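You operate a simulated robot arm through the tools that you are given. There is no shell and no other tool. Be economical: measure what you need, move in short steps, check, and stop when the job is done.

The job below is to be done with a simulated robot arm. You get a single attempt, and the scene is never put back.

JOB
Draw whey from vat 3 and run it into the ribbed orange cup.
Fine: the ribbed cup stands on its SEAT; wind the hanging cup UP before swinging; hold the grey button till the hanging cup is empty; leave the teal switch and the other ribbed cups.
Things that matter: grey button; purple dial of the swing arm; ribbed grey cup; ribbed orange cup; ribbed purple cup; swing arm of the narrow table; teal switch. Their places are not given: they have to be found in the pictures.

It is judged by the outcome, as a careful person would: the job done as asked, and still so three seconds after it is handed in. It fails if anything else is knocked over, pushed out of place, dropped, spilled or broken.

ROBOT AND FRAMES
A 6-joint arm with a two-finger parallel gripper, fixed in place. Base frame: the origin is at the foot of the arm, x ahead of it, y to its left, z up; the work surface is at about z = 0.8. Lengths are in m, angles in degrees, forces in N, time in s.
With the tool pointing down near the work surface it reaches from about 0.24 to 0.64 m from the base axis. Its first joint turns from -66.0 to 66.0 degrees. Payload 2.7 kg.
The tool frame sits at the grasp point between the pads (the TCP): z along the fingers, y along the line on which they close. The tips reach 0.023 m beyond it. The gripper opens to 0.094 m. The fingers are 0.038 m wide and 0.01 m thick; the gripper's body (0.054 by 0.096 m) begins 0.039 m behind the TCP.
Orientation is that of the tool frame in the base frame, as a unit quaternion [w, x, y, z]. With the fingers straight down and closing along the base's y, the tool's x points along the base's -x, its y along +y and its z along -z.

CONTROLS
- The arm moves only by the tool arm_command. Its argument "increments" is text: rows parted by semicolons, each of 7 numbers parted by spaces: the turn, a rotation vector about the base's x, y, z in rad, then the shift along the base's x, y, z in m, then the finger opening in m, from 0 to 0.094. In form: ax ay az x y z hand; .... A call has 1 to 8 rows; each row shifts and turns the commanded pose from where the row before left it. Rows are played at 5 a second. More than 0.05 m and 8.6 degrees between two rows, or a gripper value outside its range, and nothing of the call is played. A pose out of reach is approached as far as the arm can. The call stops where the force on the tool passes 40 N (or 10 N more than at its start, if that is more) or the arm is blocked; 0.2 s more then pass. The fingers move at their own pace (about 0.045 m/s each) and stop on an object; they squeeze with about 43 N. The grip force told is the motor's: it shows also when the fingers shut on nothing. Time passes only in rows, and 0.2 s behind the last, so rows that do not move let the fingers close. It gives the time, the measured TCP pose, the force on the tool (base axes), the opening and the grip force at its end, in the units of the frame above (readings bear some noise), with the torque about the TCP (base axes, N m) and any sound that the robot's microphone picked up.
- Cameras (640 x 400 px; columns grow to the right, rows downward): "scene" is fixed at [0.0767, -0.4307, 1.4092]; the picture's right is [0.78, -0.62, 0.00], its down [-0.32, -0.41, -0.85] and it looks along [0.53, 0.67, -0.52] (base axes); focal length 248 px, centre (320, 200). "wrist" rides on the gripper at [0.086, 0.016, -0.074] in the tool frame; the picture's right is [-0.18, 0.98, 0.00], its down [-0.58, -0.11, -0.81] and it looks along [-0.79, -0.15, 0.59] (tool axes); focal length 243 px, centre (320, 200).
- capture(camera): a new picture of that camera. It takes no simulated time.
- measure_at(camera, pixels): for up to 12 pixels [column, row] of the newest picture of that camera ("zoom" is the newest enlarged one), the place [x, y, z] in the base frame of the surface seen there, good to about 0.002 m. It takes no simulated time.
- inspect(camera, box): a new picture of the part [left, top, right, bottom] of that camera's present view, enlarged. It takes no simulated time.
- job_done(): hands the job in; it is judged then, once.

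Keep the steps short. Do not move on a guess: measure, check each grasp and each placing, and mend mistakes. In all there are 80 turns and 38 pictures (those below and enlarged ones count). Leave the gripper open and the arm clear of the work at the hand-in unless told otherwise, and finish with a single line.

The tools are called after "Request:" as a command line: name --argument value ..., lists and objects as JSON in quotes. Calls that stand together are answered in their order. arm_command: Moves the arm, as the interface text tells. Its arguments: {"type":"object","properties":{"increments":{"type":"string"}},"required":["increments"]} The other tools are called the same way: capture (camera) takes a picture; measure_at (camera, pixels) gives the place of the surface under pixels of a picture; inspect (camera, box) takes an enlarged picture of a part of a camera's view; job_done () hands the job in.

At the start:

```text
clock: 0.0
eef_pos: [0.3268, 0.1446, 1.3126]
orientation: [0.0, -0.001, 1.0, 0.0]
force: [0.9, 0.6, 0.1]
ft_torque: [-0.04, 0.02, -0.04]
grip_width: 0.0942
gripper_force: 0.1
```

scene: 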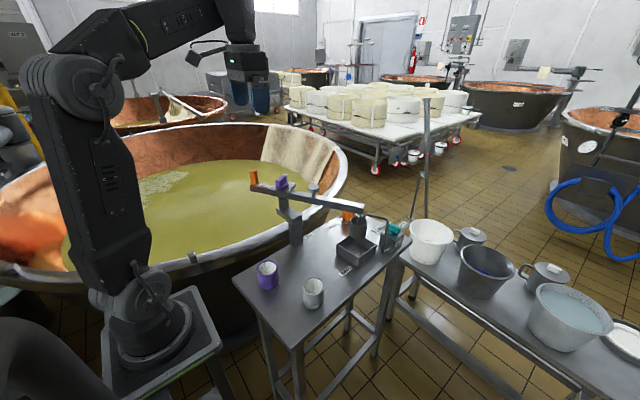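
wrist: 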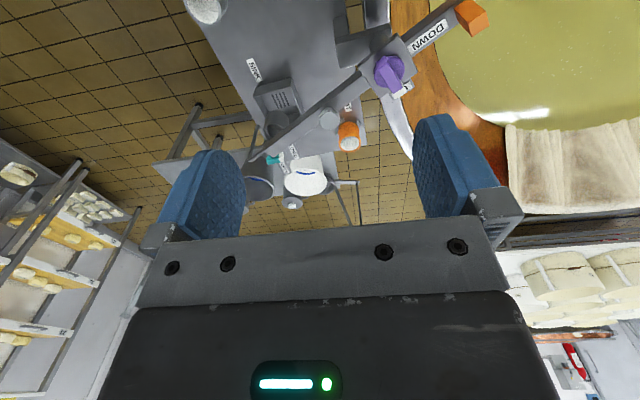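

I see the narrow table with the swing arm around (250-400, 170-290) in the scene. I enlarge it in both views.

Request:
inspect --camera "scene" --box '[230, 160, 420, 320]'

Request:
inspect --camera "wrist" --box '[180, 0, 500, 200]'

```text
2.50 times, centred on (325, 240) of scene
```

zoom: 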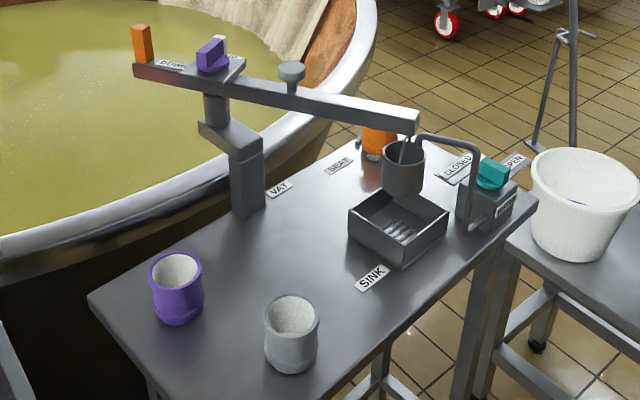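

```text
2.00 times, centred on (340, 100) of wrist
```

zoom: 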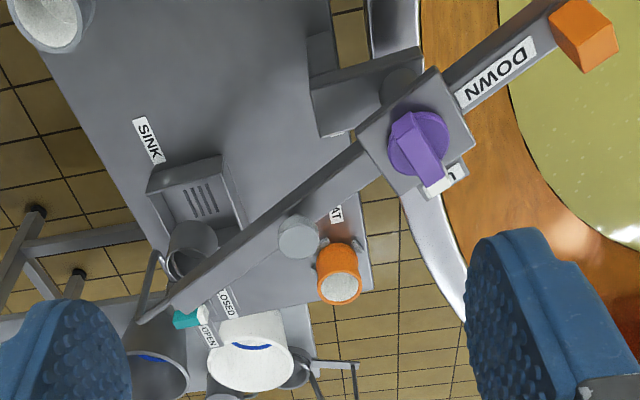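

The arm carries a purple dial with UP/DOWN labels, a round grey button, an orange end block and a hanging cup over the sink. I measure these in the scene and wrist pictures.

Request:
measure_at --camera "zoom" --pixels '[[418, 140], [440, 180], [298, 232], [585, 30], [340, 270], [340, 290], [190, 245], [336, 214], [170, 310], [148, 140], [185, 318], [195, 195]]'

Request:
measure_at --camera "scene" --pixels '[[282, 180], [317, 187], [317, 191], [255, 181], [268, 270], [313, 290], [353, 213], [353, 238], [313, 237], [331, 226], [394, 230], [348, 206]]'

Request:
inspect --camera "scene" --box '[310, 180, 410, 260]'

Request:
inspect --camera "scene" --box '[240, 165, 340, 245]'

```text
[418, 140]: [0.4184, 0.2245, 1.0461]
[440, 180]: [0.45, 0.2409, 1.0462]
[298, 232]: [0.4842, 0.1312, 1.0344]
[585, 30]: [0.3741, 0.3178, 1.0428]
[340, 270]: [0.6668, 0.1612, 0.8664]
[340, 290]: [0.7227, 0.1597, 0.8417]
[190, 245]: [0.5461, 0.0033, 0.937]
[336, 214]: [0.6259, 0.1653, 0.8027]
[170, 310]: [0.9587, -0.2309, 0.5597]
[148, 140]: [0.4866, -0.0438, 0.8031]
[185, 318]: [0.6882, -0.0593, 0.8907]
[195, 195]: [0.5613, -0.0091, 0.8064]
```

```text
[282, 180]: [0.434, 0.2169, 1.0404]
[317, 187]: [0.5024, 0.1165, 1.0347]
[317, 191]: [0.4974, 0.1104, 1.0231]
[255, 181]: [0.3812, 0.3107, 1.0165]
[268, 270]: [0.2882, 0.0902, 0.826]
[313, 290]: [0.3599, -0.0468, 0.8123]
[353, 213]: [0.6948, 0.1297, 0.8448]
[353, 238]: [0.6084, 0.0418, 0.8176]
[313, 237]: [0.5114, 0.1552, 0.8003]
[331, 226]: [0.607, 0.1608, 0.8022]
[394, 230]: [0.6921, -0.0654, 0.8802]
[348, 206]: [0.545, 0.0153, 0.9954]
```

```text
5.00 times, centred on (360, 220) of scene
```

zoom: 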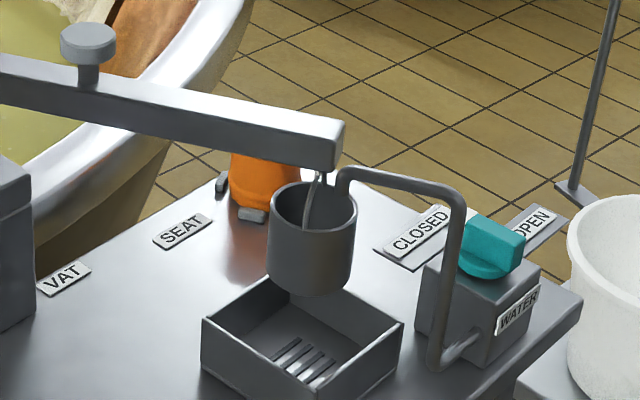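

```text
5.00 times, centred on (290, 205) of scene
```

zoom: 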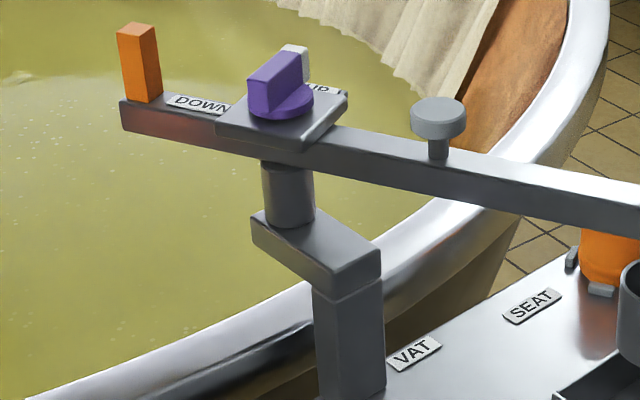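

The dial's white tip appears to point to UP, and the orange cup stands between small seat pegs near the SEAT label. I measure the vat's liquid and rim, the dial and the orange block in this zoom.

Request:
measure_at --camera "zoom" --pixels '[[140, 30], [140, 85], [160, 60], [278, 75], [294, 50], [282, 110], [200, 103], [325, 90], [437, 105], [440, 125], [130, 110], [345, 98]]'

Request:
measure_at --camera "scene" --pixels '[[256, 210], [240, 200], [300, 176], [332, 185], [280, 200], [230, 180], [310, 222], [255, 245], [200, 180]]'

```text
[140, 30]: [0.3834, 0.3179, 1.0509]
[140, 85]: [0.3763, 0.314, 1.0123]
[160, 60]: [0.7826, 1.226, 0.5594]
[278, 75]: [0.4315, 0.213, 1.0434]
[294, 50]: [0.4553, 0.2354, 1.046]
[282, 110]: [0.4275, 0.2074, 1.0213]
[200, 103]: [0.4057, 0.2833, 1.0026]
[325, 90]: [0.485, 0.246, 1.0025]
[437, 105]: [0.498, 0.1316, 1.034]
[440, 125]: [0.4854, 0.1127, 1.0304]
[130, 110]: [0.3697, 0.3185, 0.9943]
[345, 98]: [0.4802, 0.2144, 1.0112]
```

```text
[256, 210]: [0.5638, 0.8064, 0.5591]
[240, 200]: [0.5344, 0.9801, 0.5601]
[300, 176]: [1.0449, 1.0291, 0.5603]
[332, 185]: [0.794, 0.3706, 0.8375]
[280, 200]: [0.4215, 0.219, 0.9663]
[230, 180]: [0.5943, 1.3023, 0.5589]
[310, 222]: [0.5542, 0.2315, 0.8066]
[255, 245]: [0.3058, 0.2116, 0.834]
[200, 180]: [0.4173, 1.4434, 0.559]
```

The liquid lies at z≈0.56 for y>0.4, and the pivot is about (0.425, 0.228). The orange block at (0.378, 0.317, 1.03) is the arm's handle. I go above it, turning so that the fingers close across the arm.

Request:
arm_command --increments "0 0 -0.133 0.0064 0.0214 -0.024 0.06;0 0 -0.133 0.0064 0.0214 -0.024 0.06;0 0 -0.133 0.0064 0.0214 -0.024 0.06;0 0 -0.133 0.0064 0.0214 -0.024 0.06;0 0 -0.133 0.0064 0.0214 -0.024 0.06;0 0 -0.133 0.0064 0.0214 -0.024 0.06;0 0 -0.133 0.0064 0.0214 -0.024 0.06;0 0 -0.133 0.0064 0.0214 -0.024 0.06"

Request:
capture --camera "wrist"

Request:
inspect --camera "scene" --box '[220, 120, 380, 220]'

```text
clock: 1.8
eef_pos: [0.3803, 0.3156, 1.118]
orientation: [0.0, 0.508, 0.861, 0.0]
force: [-0.1, 0.3, -0.5]
ft_torque: [-0.04, -0.01, 0.0]
grip_width: 0.0602
gripper_force: 0.0
```

```text
31 pictures are left
```

wrist: 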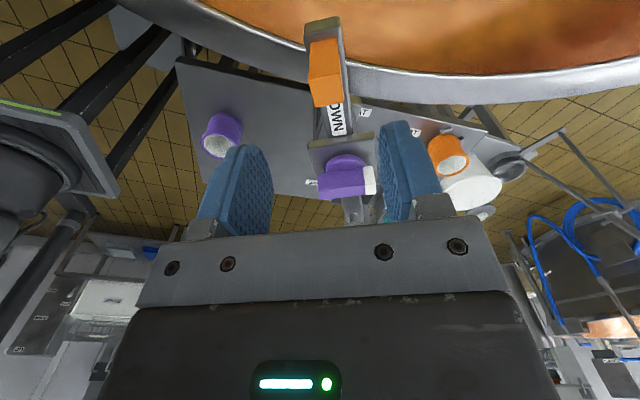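

```text
4.00 times, centred on (300, 170) of scene
```

zoom: 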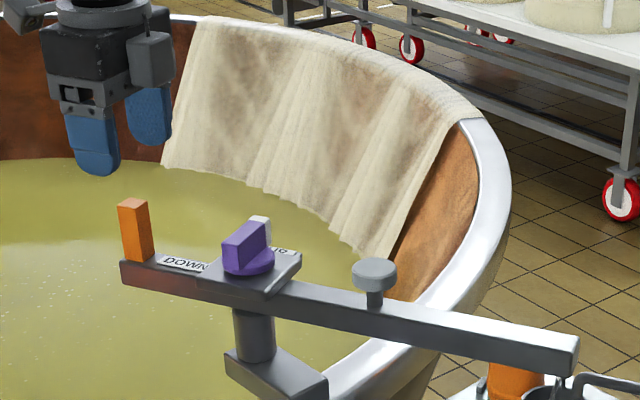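

The block shows at (325, 75) in the wrist view. I measure its top corners and the dial's.

Request:
measure_at --camera "wrist" --pixels '[[311, 82], [338, 82], [313, 103], [338, 100], [325, 90], [322, 60], [321, 180], [362, 170], [321, 172], [369, 178], [345, 160], [335, 193]]'

```text
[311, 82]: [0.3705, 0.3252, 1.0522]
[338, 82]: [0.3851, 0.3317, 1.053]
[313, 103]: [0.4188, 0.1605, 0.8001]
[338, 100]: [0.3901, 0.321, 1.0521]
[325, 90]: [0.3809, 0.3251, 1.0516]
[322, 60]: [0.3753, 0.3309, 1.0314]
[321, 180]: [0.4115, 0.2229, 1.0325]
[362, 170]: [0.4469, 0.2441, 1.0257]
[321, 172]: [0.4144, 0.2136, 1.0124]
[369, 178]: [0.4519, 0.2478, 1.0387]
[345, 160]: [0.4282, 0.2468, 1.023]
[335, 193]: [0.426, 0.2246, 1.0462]
```

Block top centre is about (0.381, 0.323, 1.052). I check the hanging cup's bottom height and the tap pipe before swinging, and lower onto the block.

Request:
measure_at --camera "scene" --pixels '[[358, 233], [358, 220], [364, 215], [371, 213], [365, 214], [380, 216]]'

Request:
arm_command --increments "0 0 0 0.0005 0.006 -0.02 0.06;0 0 0 0 0 -0.03 0.06;0 0 0 0 0 -0.033 0.06;0 0 0 0 0 0 0.06"

Request:
inspect --camera "scene" --box '[320, 190, 400, 240]'

```text
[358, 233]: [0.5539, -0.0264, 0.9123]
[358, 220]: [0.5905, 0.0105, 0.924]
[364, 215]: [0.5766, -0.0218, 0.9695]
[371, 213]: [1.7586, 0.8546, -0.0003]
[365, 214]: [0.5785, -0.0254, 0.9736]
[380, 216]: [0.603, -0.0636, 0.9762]
```

```text
clock: 2.8
eef_pos: [0.3791, 0.3208, 1.0363]
orientation: [-0.001, 0.507, 0.862, 0.0]
force: [0.0, 0.8, -0.1]
ft_torque: [-0.02, -0.01, 0.0]
grip_width: 0.0604
gripper_force: 0.1
```

```text
8.00 times, centred on (360, 215) of scene
```

zoom: 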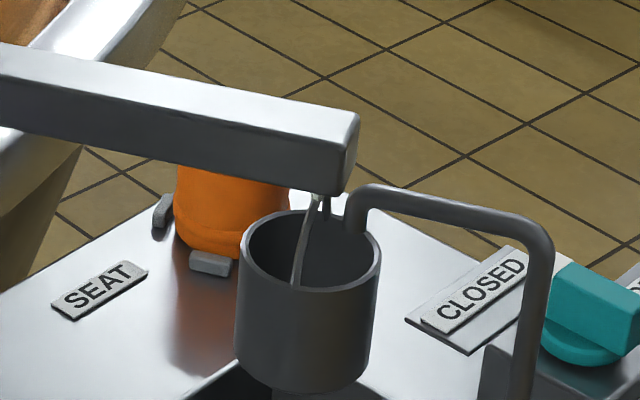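

I check the clearance: pipe end at (357, 230), rim at (250, 262), cup bottom at (300, 385) in this zoom, and orange cup.

Request:
measure_at --camera "zoom" --pixels '[[357, 226], [357, 218], [250, 270], [310, 290], [372, 270], [300, 388], [265, 380], [200, 250], [240, 180], [210, 262], [160, 215], [336, 210]]'

Request:
arm_command --increments "0 0 0 0 0 0 0.03;0 0 0 0 0 0 0.01;0 0 0 0 0 0 0.01;0 0 0 0 0 0 0.01"

```text
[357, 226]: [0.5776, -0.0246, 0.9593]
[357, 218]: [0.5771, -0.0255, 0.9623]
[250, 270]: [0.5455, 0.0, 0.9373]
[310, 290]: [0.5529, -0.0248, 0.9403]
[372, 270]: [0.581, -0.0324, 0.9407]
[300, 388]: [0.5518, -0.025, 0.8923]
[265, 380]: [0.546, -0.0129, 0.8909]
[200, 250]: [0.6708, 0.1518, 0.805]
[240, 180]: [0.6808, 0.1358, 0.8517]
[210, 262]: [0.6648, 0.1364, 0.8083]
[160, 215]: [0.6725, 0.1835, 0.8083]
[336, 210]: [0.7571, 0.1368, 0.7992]
```

```text
clock: 3.8
eef_pos: [0.3782, 0.3214, 1.0355]
orientation: [0.0, 0.507, 0.862, 0.0]
force: [1.7, 2.5, -0.3]
ft_torque: [0.03, 0.14, 0.14]
grip_width: 0.0212
gripper_force: 44.9
```

The grip holds (opening 0.021). The cup rim (0.940) clears the pipe end (0.957) and the cup bottom (0.888) clears the orange cup. I swing the first 30° toward the vat along the arc about (0.43, 0.228).

Request:
arm_command --increments "0 0 0.131 -0.0117 -0.0076 0 0.01;0 0 0.131 -0.0107 -0.0090 0 0.01;0 0 0.131 -0.0094 -0.0104 0 0.01;0 0 0.131 -0.0080 -0.0115 0 0.01"

Request:
capture --camera "scene"

```text
clock: 4.8
eef_pos: [0.342, 0.281, 1.0361]
orientation: [0.001, 0.265, 0.964, 0.0]
force: [22.2, -9.1, -2.4]
ft_torque: [-0.07, 0.63, 0.21]
grip_width: 0.0209
gripper_force: 44.6
```

```text
28 pictures are left
```

scene: 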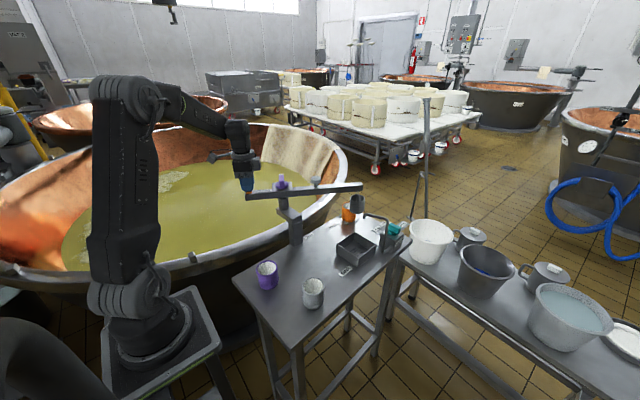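

The arm turned 30° and the cup moved off the sink. A 24 N pull toward the pivot says my radius is a little large, so I shift 3 mm inward and continue with r=0.104.

Request:
arm_command --increments "0 0 0 0.003 -0.0017 0 0.01;0 0 0.131 -0.0062 -0.0121 0 0.01;0 0 0.131 -0.0047 -0.0128 0 0.01;0 0 0.131 -0.0028 -0.0133 0 0.01"

```text
clock: 5.8
eef_pos: [0.3288, 0.2418, 1.0365]
orientation: [-0.002, 0.073, 0.997, 0.0]
force: [1.0, 2.4, -0.6]
ft_torque: [0.23, 1.26, 0.18]
grip_width: 0.0207
gripper_force: 44.7
```

Forces are small now. I carry on with the arc.

Request:
arm_command --increments "0 0 0.131 -0.0012 -0.0135 0 0.01;0 0 0.131 0.0007 -0.0136 0 0.01;0 0 0.131 0.0024 -0.0134 0 0.01;0 0 0.131 0.0041 -0.0129 0 0.01;0 0 0.131 0.0058 -0.0123 0 0.01;0 0 0.131 0.0074 -0.0114 0 0.01"

Request:
capture --camera "scene"

```text
clock: 7.2
eef_pos: [0.3493, 0.1655, 1.0363]
orientation: [-0.001, -0.315, 0.949, 0.0]
force: [-1.2, -6.5, 2.9]
ft_torque: [-0.38, 0.97, -0.52]
grip_width: 0.021
gripper_force: 45.4
```

```text
27 pictures are left
```

scene: 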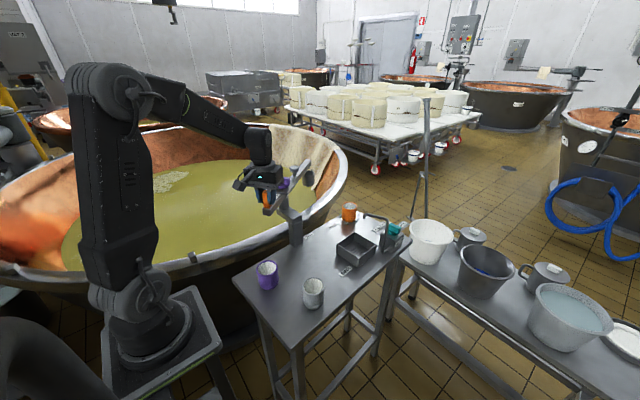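

The cup is past the seat, now passing over the vat rim. I finish the arc up to about 90°.

Request:
arm_command --increments "0 0 0.131 0.0088 -0.0104 0 0.01;0 0 0.131 0.0101 -0.0091 0 0.01;0 0 0.131 0.0112 -0.0078 0 0.01;0 0 0.131 0.0120 -0.0062 0 0.01;0 0 0.131 0.0128 -0.0047 0 0.01;0 0 0.131 0.0133 -0.0028 0 0.01"

Request:
inspect --camera "scene" --box '[200, 130, 360, 230]'

```text
clock: 8.6
eef_pos: [0.4176, 0.122, 1.0359]
orientation: [-0.002, -0.655, 0.756, -0.002]
force: [-3.4, -32.0, -4.5]
ft_torque: [-0.39, -0.23, -0.32]
grip_width: 0.0212
gripper_force: 45.6
```

```text
4.00 times, centred on (280, 180) of scene
```

zoom: 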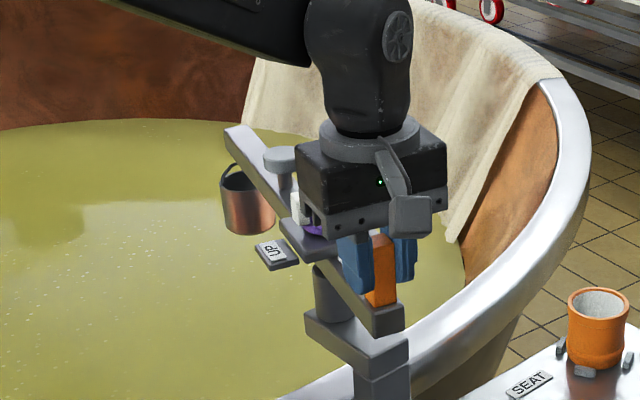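

The cup hangs over the whey. I ease the radial force, open the fingers and rise.

Request:
arm_command --increments "0 0 0 0 -0.004 0 0.01;0 0 0 0 0 0 0.06;0 0 0 0 0 0 0.06;0 0 0 0 0 0.03 0.06;0 0 0 0 0 0.04 0.06;0 0 0 0 0 0.04 0.06"

Request:
arm_command --increments "0 0 -0.14 0 -0.0 0.01 0.06;0 0 -0.14 0 0 0.01 0.06;0 0 -0.14 0 0 0.01 0.06;0 0 -0.14 0 0 0 0.06;0 0 -0.14 0 0 0 0.06;0 0 -0.14 0 0 0 0.06"

Request:
capture --camera "wrist"

Request:
inspect --camera "scene" --box '[200, 130, 360, 230]'

```text
clock: 10.0
eef_pos: [0.4176, 0.1196, 1.1461]
orientation: [-0.001, -0.654, 0.756, 0.0]
force: [0.5, 0.6, -0.3]
ft_torque: [-0.01, -0.01, 0.0]
grip_width: 0.0598
gripper_force: 0.1
```

```text
clock: 11.4
eef_pos: [0.4167, 0.1201, 1.1759]
orientation: [0.0, -0.288, 0.958, 0.0]
force: [0.5, 0.0, -0.2]
ft_torque: [-0.02, -0.02, -0.04]
grip_width: 0.0599
gripper_force: 0.1
```

```text
25 pictures are left
```

wrist: 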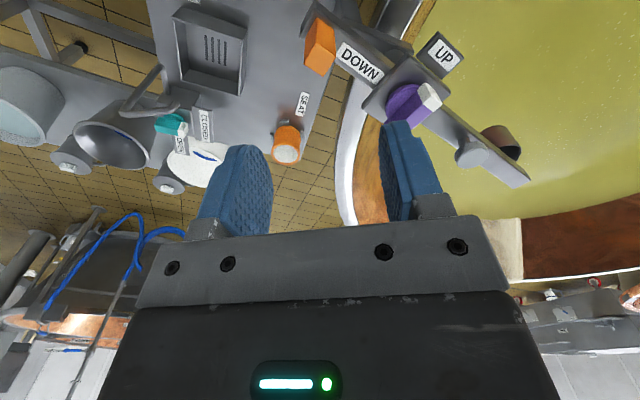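

```text
4.00 times, centred on (280, 180) of scene
```

zoom: 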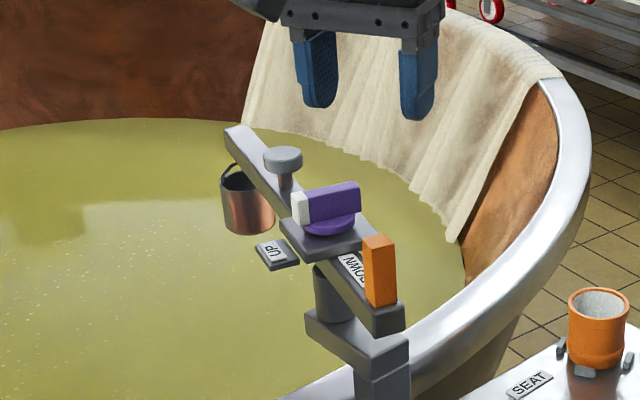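

I measure the dial handle: white tip, body ends, and the labels, in both views.

Request:
measure_at --camera "wrist" --pixels '[[430, 95], [390, 100], [410, 98], [443, 53], [360, 62], [472, 152], [320, 40]]'

Request:
measure_at --camera "zoom" --pixels '[[298, 194], [358, 184], [330, 192], [300, 210], [335, 205], [282, 153], [380, 240], [275, 250], [248, 210]]'

```text
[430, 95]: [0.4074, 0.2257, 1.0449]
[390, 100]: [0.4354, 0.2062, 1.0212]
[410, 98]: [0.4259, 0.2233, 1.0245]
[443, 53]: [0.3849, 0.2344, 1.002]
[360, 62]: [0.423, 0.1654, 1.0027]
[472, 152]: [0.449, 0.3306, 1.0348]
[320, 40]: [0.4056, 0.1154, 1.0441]
```

```text
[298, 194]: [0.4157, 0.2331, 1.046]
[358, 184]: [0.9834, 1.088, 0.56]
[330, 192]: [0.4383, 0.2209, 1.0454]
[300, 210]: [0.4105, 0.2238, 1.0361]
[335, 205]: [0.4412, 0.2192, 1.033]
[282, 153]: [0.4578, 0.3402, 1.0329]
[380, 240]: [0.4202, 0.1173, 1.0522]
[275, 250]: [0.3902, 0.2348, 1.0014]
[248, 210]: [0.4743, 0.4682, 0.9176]
```

The handle line lies at about 171.5°, pointing at UP, centred at about (0.428, 0.228), top z=1.046. I move above it with the fingers across it.

Request:
arm_command --increments "0 0 -0.122 0.002 0.018 -0.01 0.06;0 0 -0.122 0.002 0.018 -0.01 0.06;0 0 -0.122 0.002 0.018 -0.01 0.06;0 0 -0.122 0.002 0.018 -0.01 0.06;0 0 -0.122 0.002 0.018 -0.01 0.06;0 0 -0.122 0.002 0.018 -0.01 0.06"

Request:
arm_command --increments "0 0 0 0 0.0005 -0.03 0.06;0 0 0 0 0 -0.02 0.06;0 0 0 0 0 -0.018 0.06;0 0 0 0 0 0 0.06"

Request:
inspect --camera "scene" --box '[240, 155, 340, 218]'

```text
clock: 12.8
eef_pos: [0.4299, 0.228, 1.1173]
orientation: [0.0, 0.075, 0.997, 0.001]
force: [-0.2, 0.1, -0.7]
ft_torque: [0.03, -0.02, 0.0]
grip_width: 0.0598
gripper_force: 0.0
```

```text
clock: 13.8
eef_pos: [0.4289, 0.2304, 1.0496]
orientation: [0.0, 0.073, 0.997, -0.001]
force: [0.4, -0.5, 0.2]
ft_torque: [-0.02, -0.01, 0.0]
grip_width: 0.06
gripper_force: 0.1
```

```text
6.35 times, centred on (290, 186) of scene
```

zoom: 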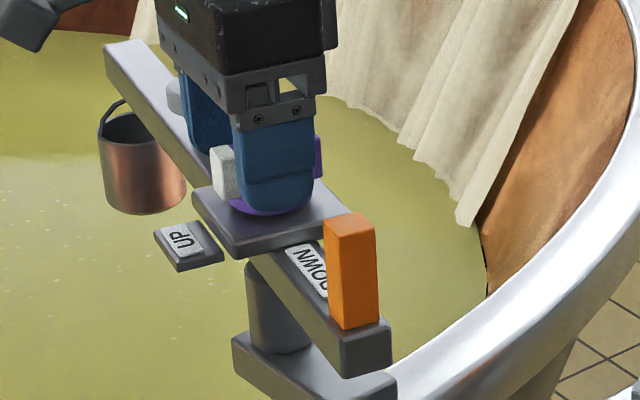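

The fingers straddle the handle. I lower 3 mm more and close.

Request:
arm_command --increments "0 0 0 0 -0.001 -0.003 0.06;0 0 0 0 0 0 0.03;0 0 0 0 0 0 0.005;0 0 0 0 0 0 0.005;0 0 0 0 0 0 0.005"

```text
clock: 15.0
eef_pos: [0.4294, 0.2287, 1.0459]
orientation: [-0.001, 0.072, 0.997, 0.002]
force: [1.4, 7.7, -0.7]
ft_torque: [-0.09, -0.04, 0.14]
grip_width: 0.016
gripper_force: 44.9
```

Handle gripped (0.016). I turn the first 30° counter-clockwise toward DOWN and look.

Request:
arm_command --increments "0 0 0.131 0 -0.001 0 0.005;0 0 0.131 0 0 0 0.005;0 0 0.131 0 0 0 0.005;0 0 0.131 0 0 0 0.005"

Request:
inspect --camera "scene" --box '[220, 150, 340, 225]'

```text
clock: 16.0
eef_pos: [0.4276, 0.2268, 1.0469]
orientation: [-0.002, -0.187, 0.982, 0.0]
force: [-13.5, 2.4, 9.0]
ft_torque: [-0.11, 0.26, -2.13]
grip_width: 0.0264
gripper_force: 45.0
```

```text
5.33 times, centred on (280, 188) of scene
```

zoom: 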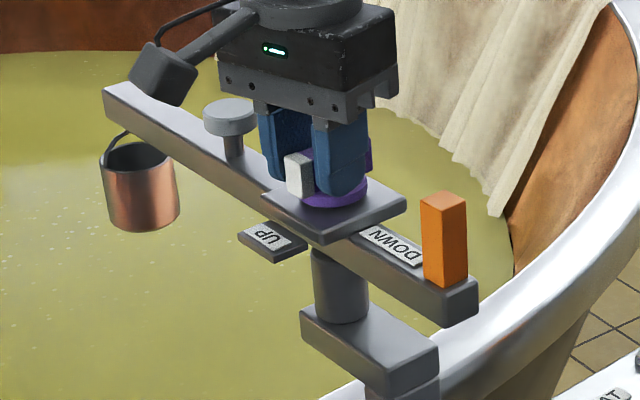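

The arm swung along with the dial and the handle is skewed in the fingers (opening 0.026, torque −2.1). I measure where arm and handle are now.

Request:
measure_at --camera "zoom" --pixels '[[229, 108], [444, 203], [268, 236], [300, 165], [303, 185], [390, 245], [370, 150], [138, 175], [365, 190]]'

Request:
capture --camera "wrist"

```text
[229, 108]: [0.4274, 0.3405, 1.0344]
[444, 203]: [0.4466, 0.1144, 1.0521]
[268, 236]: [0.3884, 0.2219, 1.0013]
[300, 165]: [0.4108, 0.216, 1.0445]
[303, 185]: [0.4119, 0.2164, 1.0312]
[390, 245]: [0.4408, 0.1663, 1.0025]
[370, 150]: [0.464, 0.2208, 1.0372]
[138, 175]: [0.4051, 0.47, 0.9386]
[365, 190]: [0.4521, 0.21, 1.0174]
```

```text
21 pictures are left
```

wrist: 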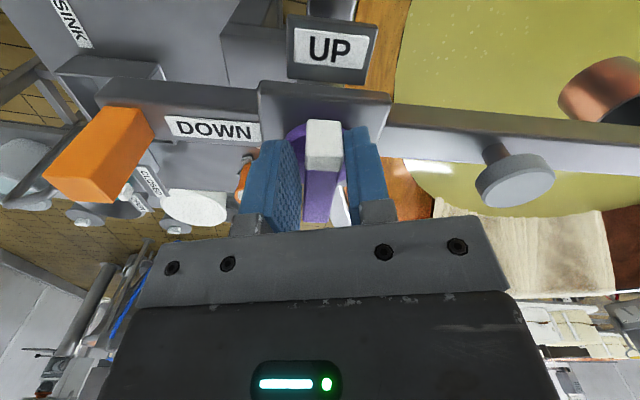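

The handle still points at UP relative to the arm: only the arm has moved ~14° (to about 95°), perhaps against its stop. I open, realign the tool with the handle and see what the arm does.

Request:
arm_command --increments "0 0 0 0 0 0 0.05;0 0 0 0 0 0 0.05;0 0 -0.14 0.002 0.001 0.0 0.05;0 0 -0.14 0 0 0 0.05;0 0 0 0 0 0 0.05"

Request:
capture --camera "wrist"

```text
clock: 17.2
eef_pos: [0.4316, 0.2277, 1.0461]
orientation: [0.0, -0.049, 0.999, 0.0]
force: [-0.4, -0.3, -0.1]
ft_torque: [0.03, 0.03, -0.04]
grip_width: 0.0499
gripper_force: 0.0
```

```text
20 pictures are left
```

wrist: 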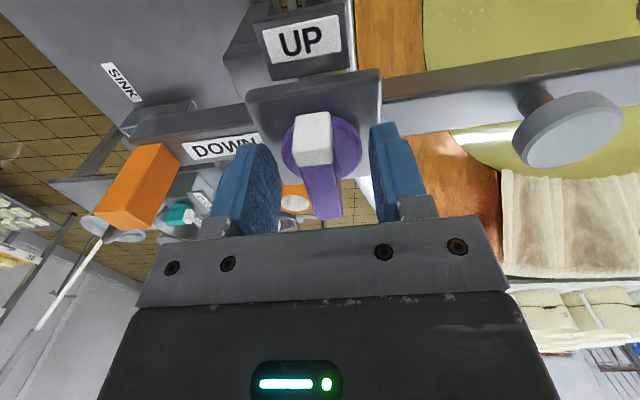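

I measure the handle's and arm's directions here.

Request:
measure_at --camera "wrist" --pixels '[[296, 160], [330, 162], [311, 120], [311, 150], [328, 212], [303, 40], [223, 148], [565, 128], [150, 165], [345, 150], [290, 155], [268, 95]]'

```text
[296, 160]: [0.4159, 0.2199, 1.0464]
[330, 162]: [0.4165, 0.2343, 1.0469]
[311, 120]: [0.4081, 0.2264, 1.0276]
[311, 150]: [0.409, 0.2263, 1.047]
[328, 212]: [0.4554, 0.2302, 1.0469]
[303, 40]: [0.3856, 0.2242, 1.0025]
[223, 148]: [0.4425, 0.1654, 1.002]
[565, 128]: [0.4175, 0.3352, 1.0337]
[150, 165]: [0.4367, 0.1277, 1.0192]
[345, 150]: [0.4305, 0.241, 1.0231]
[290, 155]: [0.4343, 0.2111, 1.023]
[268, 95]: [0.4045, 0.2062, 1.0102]
```

Handle centre (0.432, 0.2285), direction 185°, still at UP; the arm rests at 95°. I grip again well aligned and turn just 15° to see whether arm or dial yields.

Request:
arm_command --increments "0 0 0 0.001 0.001 -0.001 0.03;0 0 0 0 0 0 0.005;0 0 0 0 0 0 0.005;0 0 0.07 0 0 0 0.005;0 0 0.07 0 0 0 0.005;0 0 0.07 0 0 0 0.005;0 0 0.07 0 0 0 0.005;0 0 0 0 0 0 0.005"

Request:
capture --camera "wrist"

```text
clock: 19.0
eef_pos: [0.4331, 0.2273, 1.0464]
orientation: [0.002, -0.186, 0.983, 0.001]
force: [-0.8, -17.7, 28.5]
ft_torque: [-0.28, 0.4, -2.51]
grip_width: 0.0269
gripper_force: 45.2
```

```text
19 pictures are left
```

wrist: 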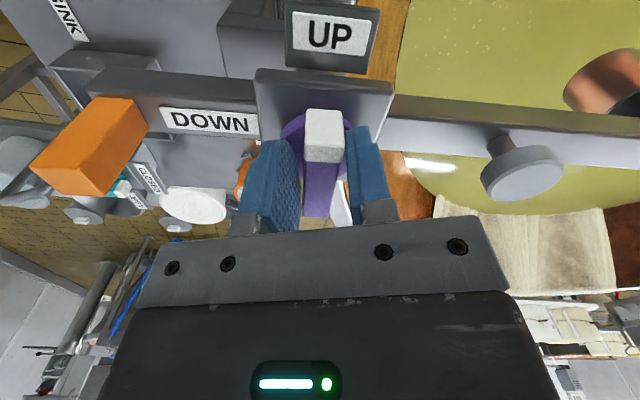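

The arm is at its stop and the dial didn't yield counter-clockwise even at 2.5 N m. I release, raise 2 mm off the disc, realign, and try a small clockwise turn.

Request:
arm_command --increments "0 0 0 0 0 0.002 0.05;0 0 0 0 0 0 0.05;0 0 -0.14 0 0 0.0 0.05;0 0 -0.14 0 0 0 0.03;0 0 0 0 0 0 0.005;0 0 0 0 0 0 0.005;0 0 0 0 0 0 0.005"

Request:
arm_command --increments "0 0 -0.07 0 0 0 0.005;0 0 -0.07 0 0 0 0.005;0 0 -0.07 0 0 0 0.005;0 0 0 0 0 0 0.005"

Request:
capture --camera "wrist"

```text
clock: 20.6
eef_pos: [0.4319, 0.2277, 1.0451]
orientation: [-0.001, -0.047, 0.999, -0.001]
force: [1.0, -10.5, 7.5]
ft_torque: [0.15, -0.27, -1.17]
grip_width: 0.0162
gripper_force: 44.1
```

```text
clock: 21.6
eef_pos: [0.432, 0.2297, 1.0456]
orientation: [0.0, 0.056, 0.998, 0.0]
force: [5.6, -7.9, 6.1]
ft_torque: [0.02, 0.99, 0.05]
grip_width: 0.0159
gripper_force: 45.0
```

```text
18 pictures are left
```

wrist: 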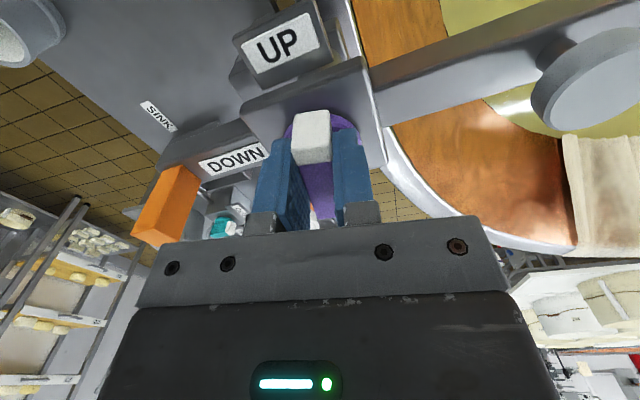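

The handle now seems off the UP line. I measure handle and arm.

Request:
measure_at --camera "wrist" --pixels '[[311, 150], [318, 200], [285, 45], [235, 160], [580, 90], [165, 200]]'

Request:
inspect --camera "scene" --box '[220, 150, 340, 225]'

```text
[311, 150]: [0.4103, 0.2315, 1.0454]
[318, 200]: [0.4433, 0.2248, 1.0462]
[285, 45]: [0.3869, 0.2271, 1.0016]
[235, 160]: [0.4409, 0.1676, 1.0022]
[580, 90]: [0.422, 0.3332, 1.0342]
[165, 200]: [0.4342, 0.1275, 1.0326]
```

```text
5.33 times, centred on (280, 188) of scene
```

zoom: 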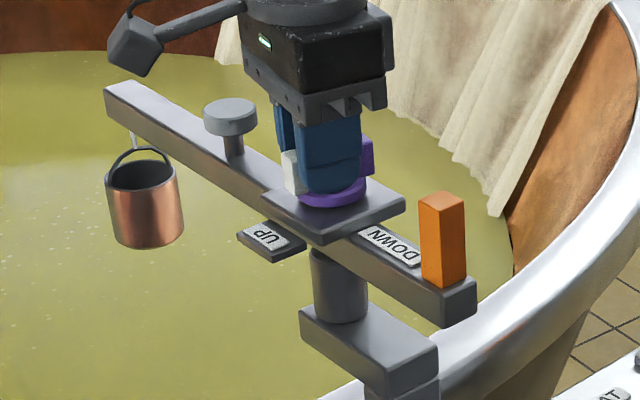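

Winding works clockwise: the hanging cup has come down a little while the arm stayed. I keep turning clockwise, 60° now.

Request:
arm_command --increments "0 0 -0.131 0 0 0 0.005;0 0 -0.131 0 0 0 0.005;0 0 -0.131 0 0 0 0.005;0 0 -0.131 0 0 0 0.005;0 0 -0.131 0 0 0 0.005;0 0 -0.131 0 0 0 0.005;0 0 -0.131 0 0 0 0.005;0 0 -0.131 0 0 0 0.005"

Request:
inspect --camera "scene" --box '[200, 150, 340, 238]'

```text
clock: 23.0
eef_pos: [0.4321, 0.2318, 1.0463]
orientation: [0.002, 0.407, 0.914, 0.004]
force: [11.5, 7.6, -4.0]
ft_torque: [-0.2, 0.99, 0.13]
grip_width: 0.0162
gripper_force: 44.6
stopped in row 6: the force on the tool passed its limit at 41 N (the readings are from after the stop); the commanded pose is now the measured one
```

```text
4.55 times, centred on (270, 194) of scene
```

zoom: 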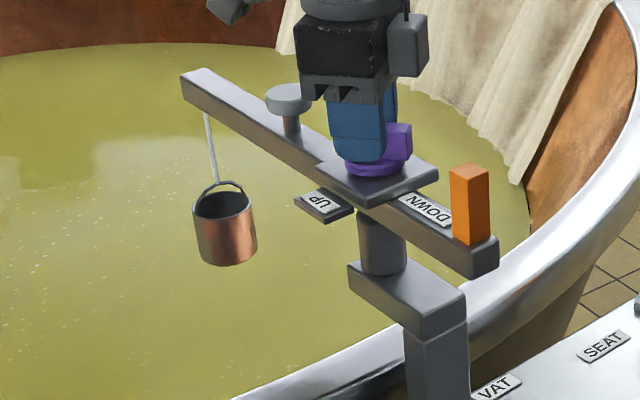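

The cup is lower; the call stopped on a side force. I reopen to relax, recentre at (0.4315, 0.2295), regrip and turn on in smaller steps.

Request:
arm_command --increments "0 0 0 0 0 0 0.03;0 0 0 -0.0005 -0.0015 0 0.03;0 0 0 0 0 0 0.005;0 0 0 0 0 0 0.005;0 0 -0.1 0 0 0 0.005;0 0 -0.1 0 0 0 0.005;0 0 -0.1 0 0 0 0.005;0 0 0 0 0 0 0.005"

```text
clock: 24.5
eef_pos: [0.435, 0.2325, 1.0469]
orientation: [0.006, 0.515, 0.857, 0.008]
force: [9.2, 7.1, -4.7]
ft_torque: [-0.43, 0.61, 0.12]
grip_width: 0.0162
gripper_force: 45.2
stopped in row 7: the force on the tool passed its limit at 41 N (the readings are from after the stop); the commanded pose is now the measured one
```

It stopped again with a side force along the closing line. I open and take a wrist picture to see where handle and disc really are.

Request:
arm_command --increments "0 0 0 0 0 0 0.05;0 0 0 0 0 0 0.05;0 0 0 0 0 0 0.05"

Request:
inspect --camera "wrist" --box '[160, 20, 480, 220]'

```text
clock: 25.3
eef_pos: [0.4336, 0.2317, 1.0487]
orientation: [0.007, 0.515, 0.857, 0.007]
force: [0.0, -0.1, -0.7]
ft_torque: [0.01, -0.03, -0.01]
grip_width: 0.0499
gripper_force: 0.1
```

```text
2.00 times, centred on (320, 120) of wrist
```

zoom: 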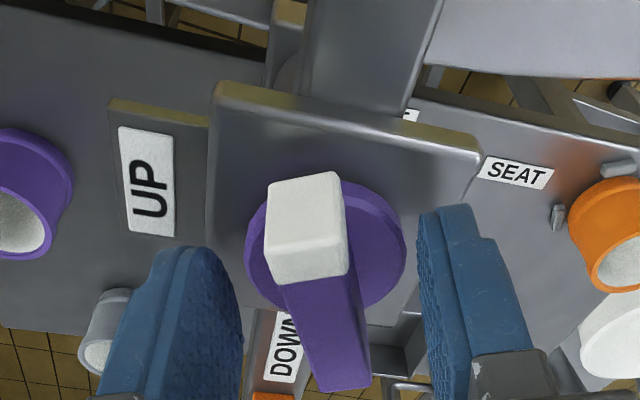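

I measure the handle top edges and the disc rim.

Request:
measure_at --camera "zoom" --pixels '[[270, 275], [342, 272], [320, 385], [366, 378], [248, 255], [404, 245], [308, 230], [345, 330], [150, 185], [285, 345], [282, 290], [346, 280]]'

```text
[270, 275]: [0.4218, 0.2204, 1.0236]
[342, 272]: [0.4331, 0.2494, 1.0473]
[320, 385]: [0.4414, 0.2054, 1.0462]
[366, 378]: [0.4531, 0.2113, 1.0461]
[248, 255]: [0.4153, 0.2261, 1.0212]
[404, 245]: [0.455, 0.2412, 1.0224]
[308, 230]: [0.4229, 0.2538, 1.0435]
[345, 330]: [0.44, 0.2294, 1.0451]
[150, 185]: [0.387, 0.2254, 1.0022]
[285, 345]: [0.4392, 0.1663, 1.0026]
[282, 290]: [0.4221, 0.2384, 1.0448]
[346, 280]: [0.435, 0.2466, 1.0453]
```

Handle centre line passes about (0.4355, 0.229), so my TCP was ~3 mm off. I recentre there, correct the slight tilt, regrip and turn on.

Request:
arm_command --increments "-0.005 0.019 0 0.0018 -0.0022 -0.002 0.04;0 0 0 0 0 0 0.005;0 0 0 0 0 0 0.005;0 0 0 0 0 0 0.005;0 0 -0.1 0 0 0 0.005;0 0 -0.1 0 0 0 0.005;0 0 -0.1 0 0 0 0.005;0 0 0 0 0 0 0.005"

```text
clock: 27.1
eef_pos: [0.4377, 0.2293, 1.0464]
orientation: [-0.001, 0.637, 0.771, 0.002]
force: [10.8, 4.1, 9.5]
ft_torque: [-0.56, 0.2, 0.05]
grip_width: 0.0158
gripper_force: 44.9
```

Smooth now. I carry on to about 60°.

Request:
arm_command --increments "0 0 -0.11 0.001 0 0 0.005;0 0 -0.11 0 0 0 0.005;0 0 -0.11 0 0 0 0.005;0 0 -0.11 0 0 0 0.005;0 0 -0.11 0 0 0 0.005;0 0 -0.11 0 0 0 0.005;0 0 0 0 0 0 0.005"

Request:
inspect --camera "scene" --box '[200, 150, 340, 238]'

```text
clock: 28.7
eef_pos: [0.4378, 0.2301, 1.0457]
orientation: [-0.001, 0.853, 0.521, 0.003]
force: [12.5, 3.2, 19.7]
ft_torque: [-1.15, 1.16, 0.07]
grip_width: 0.0161
gripper_force: 44.7
```

```text
4.55 times, centred on (270, 194) of scene
```

zoom: 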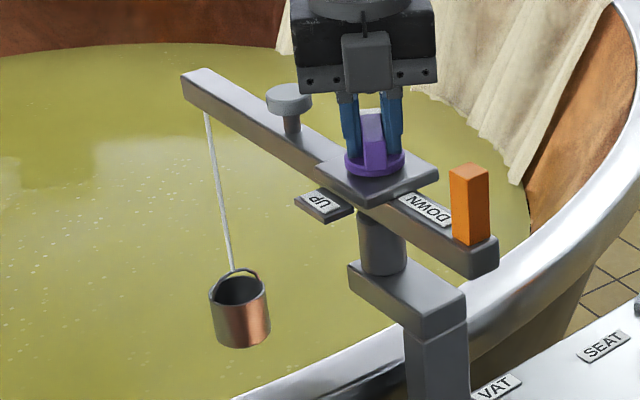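

The cup is well down. I release, rise, and turn the tool back +180° to regrip.

Request:
arm_command --increments "0 0 0 -0.001 0 0 0.06;0 0 0 0 0 0 0.06;0 0 0 0 0 0.03 0.06;0 0 0.1 0 0 0.03 0.06;0 0 0.148 0 0 0 0.06;0 0 0.148 0 0 0 0.06;0 0 0.148 0 0 0 0.06;0 0 0.148 0 0 0 0.06"

Request:
arm_command --increments "0 0 0.148 0 0 0 0.06;0 0 0.148 0 0 0 0.06;0 0 0.148 0 0 0 0.06;0 0 0.148 0 0 0 0.06;0 0 0.148 0 0 0 0.06;0 0 0.148 0 0 0 0.06;0 0 0.148 0 0 0 0.06;0 0 0.148 0 0 0 0.06"

Request:
arm_command --increments "0 0 0.148 0 0 0 0.06;0 0 0.148 0 0 0 0.06;0 0 0.148 0 0 0 0.06;0 0 0.148 0 0 0 0.06;0 0 0.148 0 0 0 0.06;0 0 0.148 0 0 0 0.06;0 0 0.148 0 0 0 0.06;0 0 0.148 0 0 0 0.06"

Request:
capture --camera "wrist"

```text
clock: 30.5
eef_pos: [0.437, 0.2299, 1.1051]
orientation: [-0.002, 0.624, 0.782, 0.001]
force: [-0.5, 0.2, -0.3]
ft_torque: [-0.01, 0.03, 0.01]
grip_width: 0.0601
gripper_force: 0.1
```

```text
clock: 32.3
eef_pos: [0.4358, 0.2293, 1.1057]
orientation: [-0.002, 0.081, 0.997, 0.0]
force: [0.5, -0.3, -0.4]
ft_torque: [-0.01, -0.02, 0.0]
grip_width: 0.0601
gripper_force: 0.0
```

```text
clock: 34.1
eef_pos: [0.4367, 0.2287, 1.1055]
orientation: [-0.003, -0.488, 0.873, -0.001]
force: [0.2, -0.7, 0.2]
ft_torque: [0.01, 0.01, 0.01]
grip_width: 0.0598
gripper_force: 0.2
```

```text
13 pictures are left
```

wrist: 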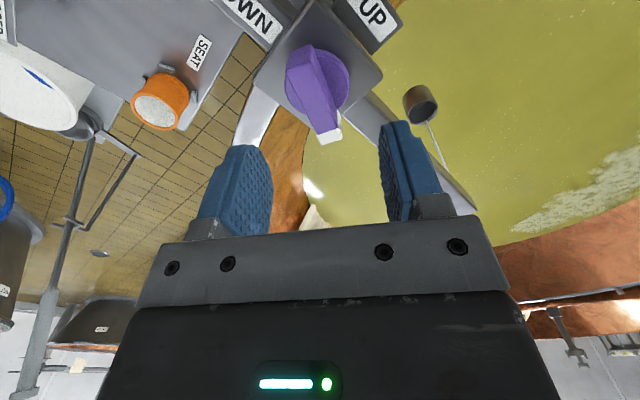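

I measure the handle and the hanging cup from here.

Request:
measure_at --camera "wrist" --pixels '[[288, 71], [314, 63], [316, 132], [340, 123], [288, 90], [348, 95], [325, 128], [302, 67], [313, 98], [421, 100], [375, 12]]'

```text
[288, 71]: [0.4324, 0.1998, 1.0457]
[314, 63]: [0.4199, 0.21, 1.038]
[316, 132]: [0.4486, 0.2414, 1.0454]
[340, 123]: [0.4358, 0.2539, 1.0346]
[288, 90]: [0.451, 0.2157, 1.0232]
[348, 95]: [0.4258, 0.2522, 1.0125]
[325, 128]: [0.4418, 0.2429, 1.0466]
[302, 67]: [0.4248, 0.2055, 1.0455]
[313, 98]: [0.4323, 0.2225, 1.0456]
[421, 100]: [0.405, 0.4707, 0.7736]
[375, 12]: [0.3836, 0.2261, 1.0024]
```

Handle line is at ~244°, centre (0.4345, 0.2275); the cup has come down about 0.165 m. I lower onto the handle, grip and turn on.

Request:
arm_command --increments "0 0 0.09 -0.0015 -0.0005 -0.02 0.06;0 0 0 0 0 -0.02 0.06;0 0 0 0 0 -0.018 0.05;0 0 0 0 0 0 0.03;0 0 0 0 0 0 0.005;0 0 0 0 0 0 0.005;0 0 0 0 0 0 0.005"

Request:
arm_command --increments "0 0 -0.11 0 0 0 0.005;0 0 -0.11 0 0 0 0.005;0 0 -0.11 0 0 0 0.005;0 0 -0.11 0 0 0 0.005;0 0 0 0 0 0 0.005"

```text
clock: 35.7
eef_pos: [0.436, 0.2275, 1.0454]
orientation: [0.0, -0.525, 0.851, -0.002]
force: [19.7, -14.7, -2.5]
ft_torque: [-0.03, 0.06, 0.0]
grip_width: 0.0161
gripper_force: 44.7
```

```text
clock: 36.9
eef_pos: [0.4368, 0.228, 1.0467]
orientation: [-0.001, -0.327, 0.945, -0.001]
force: [26.0, -12.4, -5.4]
ft_torque: [-0.22, 0.44, 0.02]
grip_width: 0.0158
gripper_force: 45.4
```

Turning well; I shift 2 mm toward the pull and continue.

Request:
arm_command --increments "0 0 -0.06 0.002 -0.001 0 0.005;0 0 -0.12 0 0 0 0.005;0 0 -0.12 0 0 0 0.005;0 0 -0.12 0 0 0 0.005;0 0 -0.12 0 0 0 0.005;0 0 -0.12 0 0 0 0.005;0 0 0 0 0 0 0.005"

Request:
arm_command --increments "0 0 -0.12 0 0 0 0.005;0 0 -0.12 0 0 0 0.005;0 0 -0.12 0 0 0 0.005;0 0 -0.12 0 0 0 0.005;0 0 -0.12 0 0 0 0.005;0 0 -0.12 0 0 0 0.005;0 0 0 0 0 0 0.005"

Request:
inspect --camera "scene" --box '[180, 150, 356, 260]'

```text
clock: 38.5
eef_pos: [0.4356, 0.2291, 1.0469]
orientation: [-0.002, -0.003, 1.0, 0.001]
force: [6.0, -4.8, -4.1]
ft_torque: [-0.23, 1.42, 0.06]
grip_width: 0.0161
gripper_force: 44.7
```

```text
clock: 40.1
eef_pos: [0.4358, 0.2302, 1.0473]
orientation: [-0.002, 0.349, 0.937, 0.001]
force: [-2.5, 12.2, -15.8]
ft_torque: [-0.32, -0.51, 0.08]
grip_width: 0.0161
gripper_force: 45.5
```

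```text
3.64 times, centred on (268, 205) of scene
```

zoom: 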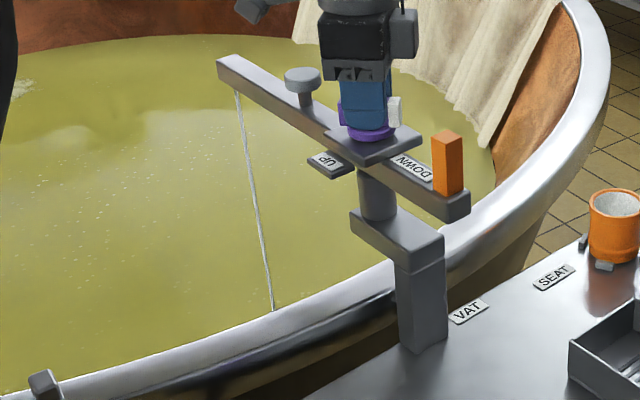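

The cup is hidden behind the rim, the tip is at ~319°; DOWN is at ~275°. I turn the remaining ~42°.

Request:
arm_command --increments "0 0 -0.12 0 0 0 0.005;0 0 -0.12 0 0 0 0.005;0 0 -0.12 0 0 0 0.005;0 0 -0.12 0 0 0 0.005;0 0 -0.12 0 0 0 0.005;0 0 -0.12 0 0 0 0.005;0 0 0 0 0 0 0.005;0 0 0 0 0 0 0.005"

Request:
capture --camera "wrist"

```text
clock: 41.9
eef_pos: [0.4374, 0.2291, 1.0464]
orientation: [0.0, 0.657, 0.754, 0.003]
force: [9.8, 27.8, -13.6]
ft_torque: [-0.34, 0.4, 0.03]
grip_width: 0.0159
gripper_force: 45.0
```

```text
11 pictures are left
```

wrist: 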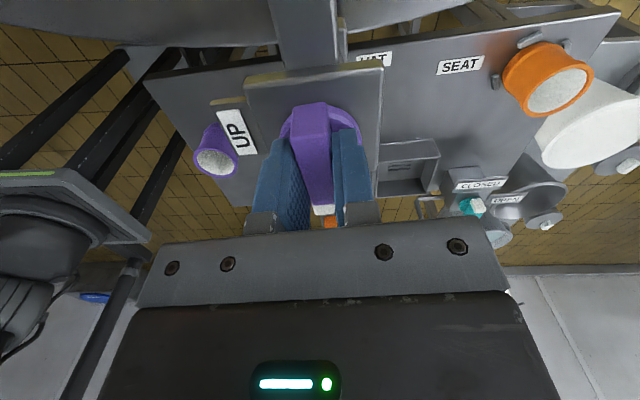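

Tip is at ~278°, practically DOWN. I turn a last 3°, feel for the stop, and wait for the cup to fill.

Request:
arm_command --increments "0 0 -0.05 0.0005 0.001 0 0.005;0 0 0 0 0 0 0.005;0 0 0 0 0 0 0.005;0 0 0 0 0 0 0.005;0 0 0 0 0 0 0.005;0 0 0 0 0 0 0.005;0 0 0 0 0 0 0.005;0 0 0 0 0 0 0.005"

```text
clock: 43.7
eef_pos: [0.4369, 0.2298, 1.047]
orientation: [0.0, 0.676, 0.737, 0.002]
force: [7.3, 19.5, -6.6]
ft_torque: [1.18, 0.39, -0.01]
grip_width: 0.0159
gripper_force: 45.4
```

Dial now points at DOWN. I wait two more seconds, then wind up counter-clockwise.

Request:
arm_command --increments "0 0 0 0 0 0 0.005;0 0 0 0 0 0 0.005;0 0 0 0 0 0 0.005;0 0 0 0 0 0 0.005;0 0 0 0 0 0 0.005;0 0 0 0 0 0 0.005;0 0 0 0 0 0 0.005;0 0 0 0 0 0 0.005"

Request:
arm_command --increments "0 0 0.1 0 0 0 0.005;0 0 0.1 0 0 0 0.005;0 0 0.1 0 0 0 0.005;0 0 0.1 0 0 0 0.005;0 0 0.1 0 0 0 0.005;0 0 0.1 0 0 0 0.005;0 0 0.1 0 0 0 0.005;0 0 0.1 0 0 0 0.005"

```text
clock: 45.5
eef_pos: [0.4376, 0.2287, 1.0464]
orientation: [-0.001, 0.675, 0.738, 0.002]
force: [6.9, 18.9, -1.0]
ft_torque: [1.18, 0.44, -0.02]
grip_width: 0.0156
gripper_force: 44.6
```

```text
clock: 47.3
eef_pos: [0.4361, 0.2287, 1.0466]
orientation: [-0.003, 0.333, 0.943, 0.0]
force: [-7.1, 11.8, -0.4]
ft_torque: [0.51, 0.32, -0.03]
grip_width: 0.0158
gripper_force: 45.1
```

Winding up goes smoothly. I continue.

Request:
arm_command --increments "0 0 0.1 0 0 0 0.005;0 0 0.1 0 0 0 0.005;0 0 0.1 0 0 0 0.005;0 0 0.1 0 0 0 0.005;0 0 0.1 0 0 0 0.005;0 0 0.1 0 0 0 0.005;0 0 0.1 0 0 0 0.005;0 0 0.1 0 0 0 0.005"

Request:
arm_command --increments "0 0 0.1 0 0 0 0.005;0 0 0.1 0 0 0 0.005;0 0 0.1 0 0 0 0.005;0 0 0.1 0 0 0 0.005;0 0 0.1 0 0 0 0.005;0 0 0.1 0 0 0 0.005;0 0 0.1 0 0 0 0.005;0 0 0.1 0 0 0 0.005"

Request:
inspect --camera "scene" --box '[210, 150, 322, 220]'

```text
clock: 49.1
eef_pos: [0.4358, 0.229, 1.0472]
orientation: [-0.004, -0.06, 0.998, 0.0]
force: [-23.1, -5.9, -3.8]
ft_torque: [0.14, -0.77, -0.03]
grip_width: 0.016
gripper_force: 44.9
```

```text
clock: 50.9
eef_pos: [0.4367, 0.2282, 1.0468]
orientation: [-0.004, -0.443, 0.897, -0.001]
force: [-12.3, -16.1, -1.4]
ft_torque: [-0.7, 0.34, -0.06]
grip_width: 0.0158
gripper_force: 44.6
```

```text
5.71 times, centred on (266, 185) of scene
```

zoom: 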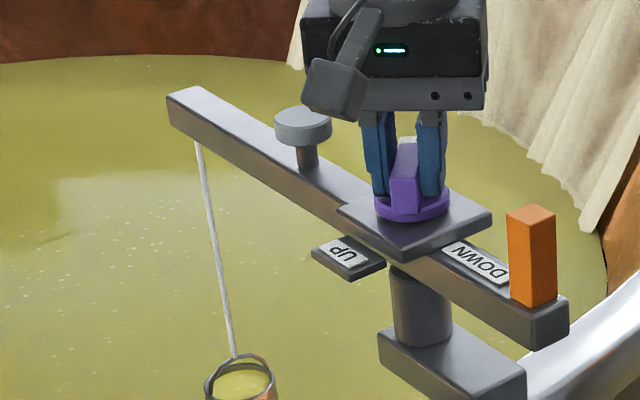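

The cup has come up full of whey. I turn ~28° more, then release, rise, and turn the tool back −180° for the last part.

Request:
arm_command --increments "0 0 0.1 0 0 0 0.005;0 0 0.1 0 0 0 0.005;0 0 0.1 0 0 0 0.005;0 0 0.1 0 0 0 0.005;0 0 0.1 0 0 0 0.005;0 0 0 0 0 0 0.05;0 0 0 0 0 0 0.06;0 0 0 0 0 0.03 0.06"

Request:
arm_command --increments "0 0 -0.1 0 0 0.03 0.06;0 0 -0.147 0 0 0 0.06;0 0 -0.147 0 0 0 0.06;0 0 -0.147 0 0 0 0.06;0 0 -0.147 0 0 0 0.06;0 0 -0.147 0 0 0 0.06;0 0 -0.147 0 0 0 0.06;0 0 -0.147 0 0 0 0.06"

Request:
arm_command --increments "0 0 -0.147 0 0 0 0.06;0 0 -0.147 0 0 0 0.06;0 0 -0.147 0 0 0 0.06;0 0 -0.147 0 0 0 0.06;0 0 -0.147 0 0 0 0.06;0 0 -0.147 0 0 0 0.06;0 0 -0.147 0 0 0 0.06;0 0 -0.147 0 0 0 0.06"

Request:
arm_command --increments "0 0 -0.147 0 0 0 0.06;0 0 -0.147 0 0 0 0.06;0 0 -0.147 0 0 0 0.06;0 0 -0.147 0 0 0 0.06;0 0 -0.147 0 0 0 0.06;0 0 -0.102 0 0 0 0.06;0 0 0 0 0 0 0.06"

Request:
capture --camera "wrist"

```text
clock: 52.7
eef_pos: [0.437, 0.2308, 1.0768]
orientation: [-0.002, -0.651, 0.759, 0.0]
force: [0.3, 0.7, 1.0]
ft_torque: [0.0, 0.02, 0.03]
grip_width: 0.0601
gripper_force: 0.0
```

```text
clock: 54.5
eef_pos: [0.4368, 0.2289, 1.1078]
orientation: [-0.001, -0.142, 0.99, 0.001]
force: [-0.5, 0.5, 0.3]
ft_torque: [0.02, -0.01, 0.06]
grip_width: 0.0602
gripper_force: 0.1
```

```text
clock: 56.3
eef_pos: [0.4374, 0.2288, 1.1081]
orientation: [-0.002, 0.43, 0.903, 0.001]
force: [0.9, 0.7, -0.3]
ft_torque: [-0.02, 0.02, 0.03]
grip_width: 0.0603
gripper_force: 0.0
```

```text
clock: 57.9
eef_pos: [0.4355, 0.23, 1.1073]
orientation: [0.0, 0.76, 0.65, 0.003]
force: [0.1, 0.1, 0.3]
ft_torque: [0.0, -0.01, -0.02]
grip_width: 0.0599
gripper_force: 0.1
```

```text
9 pictures are left
```

wrist: 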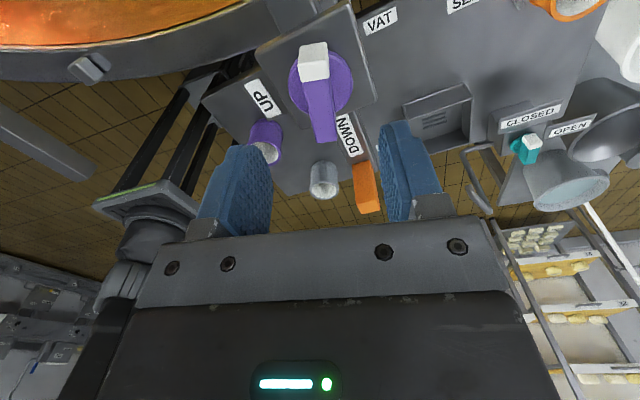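

I measure the handle again.

Request:
measure_at --camera "wrist" --pixels '[[314, 78], [320, 105], [326, 138], [304, 90], [331, 88], [292, 85], [352, 85], [262, 98]]'

```text
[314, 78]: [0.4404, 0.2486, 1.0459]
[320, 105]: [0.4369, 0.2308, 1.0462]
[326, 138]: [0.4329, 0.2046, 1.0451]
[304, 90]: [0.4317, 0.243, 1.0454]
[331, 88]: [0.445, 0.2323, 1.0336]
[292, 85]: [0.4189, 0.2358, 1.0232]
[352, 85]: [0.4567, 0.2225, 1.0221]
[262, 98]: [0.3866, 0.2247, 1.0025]
```

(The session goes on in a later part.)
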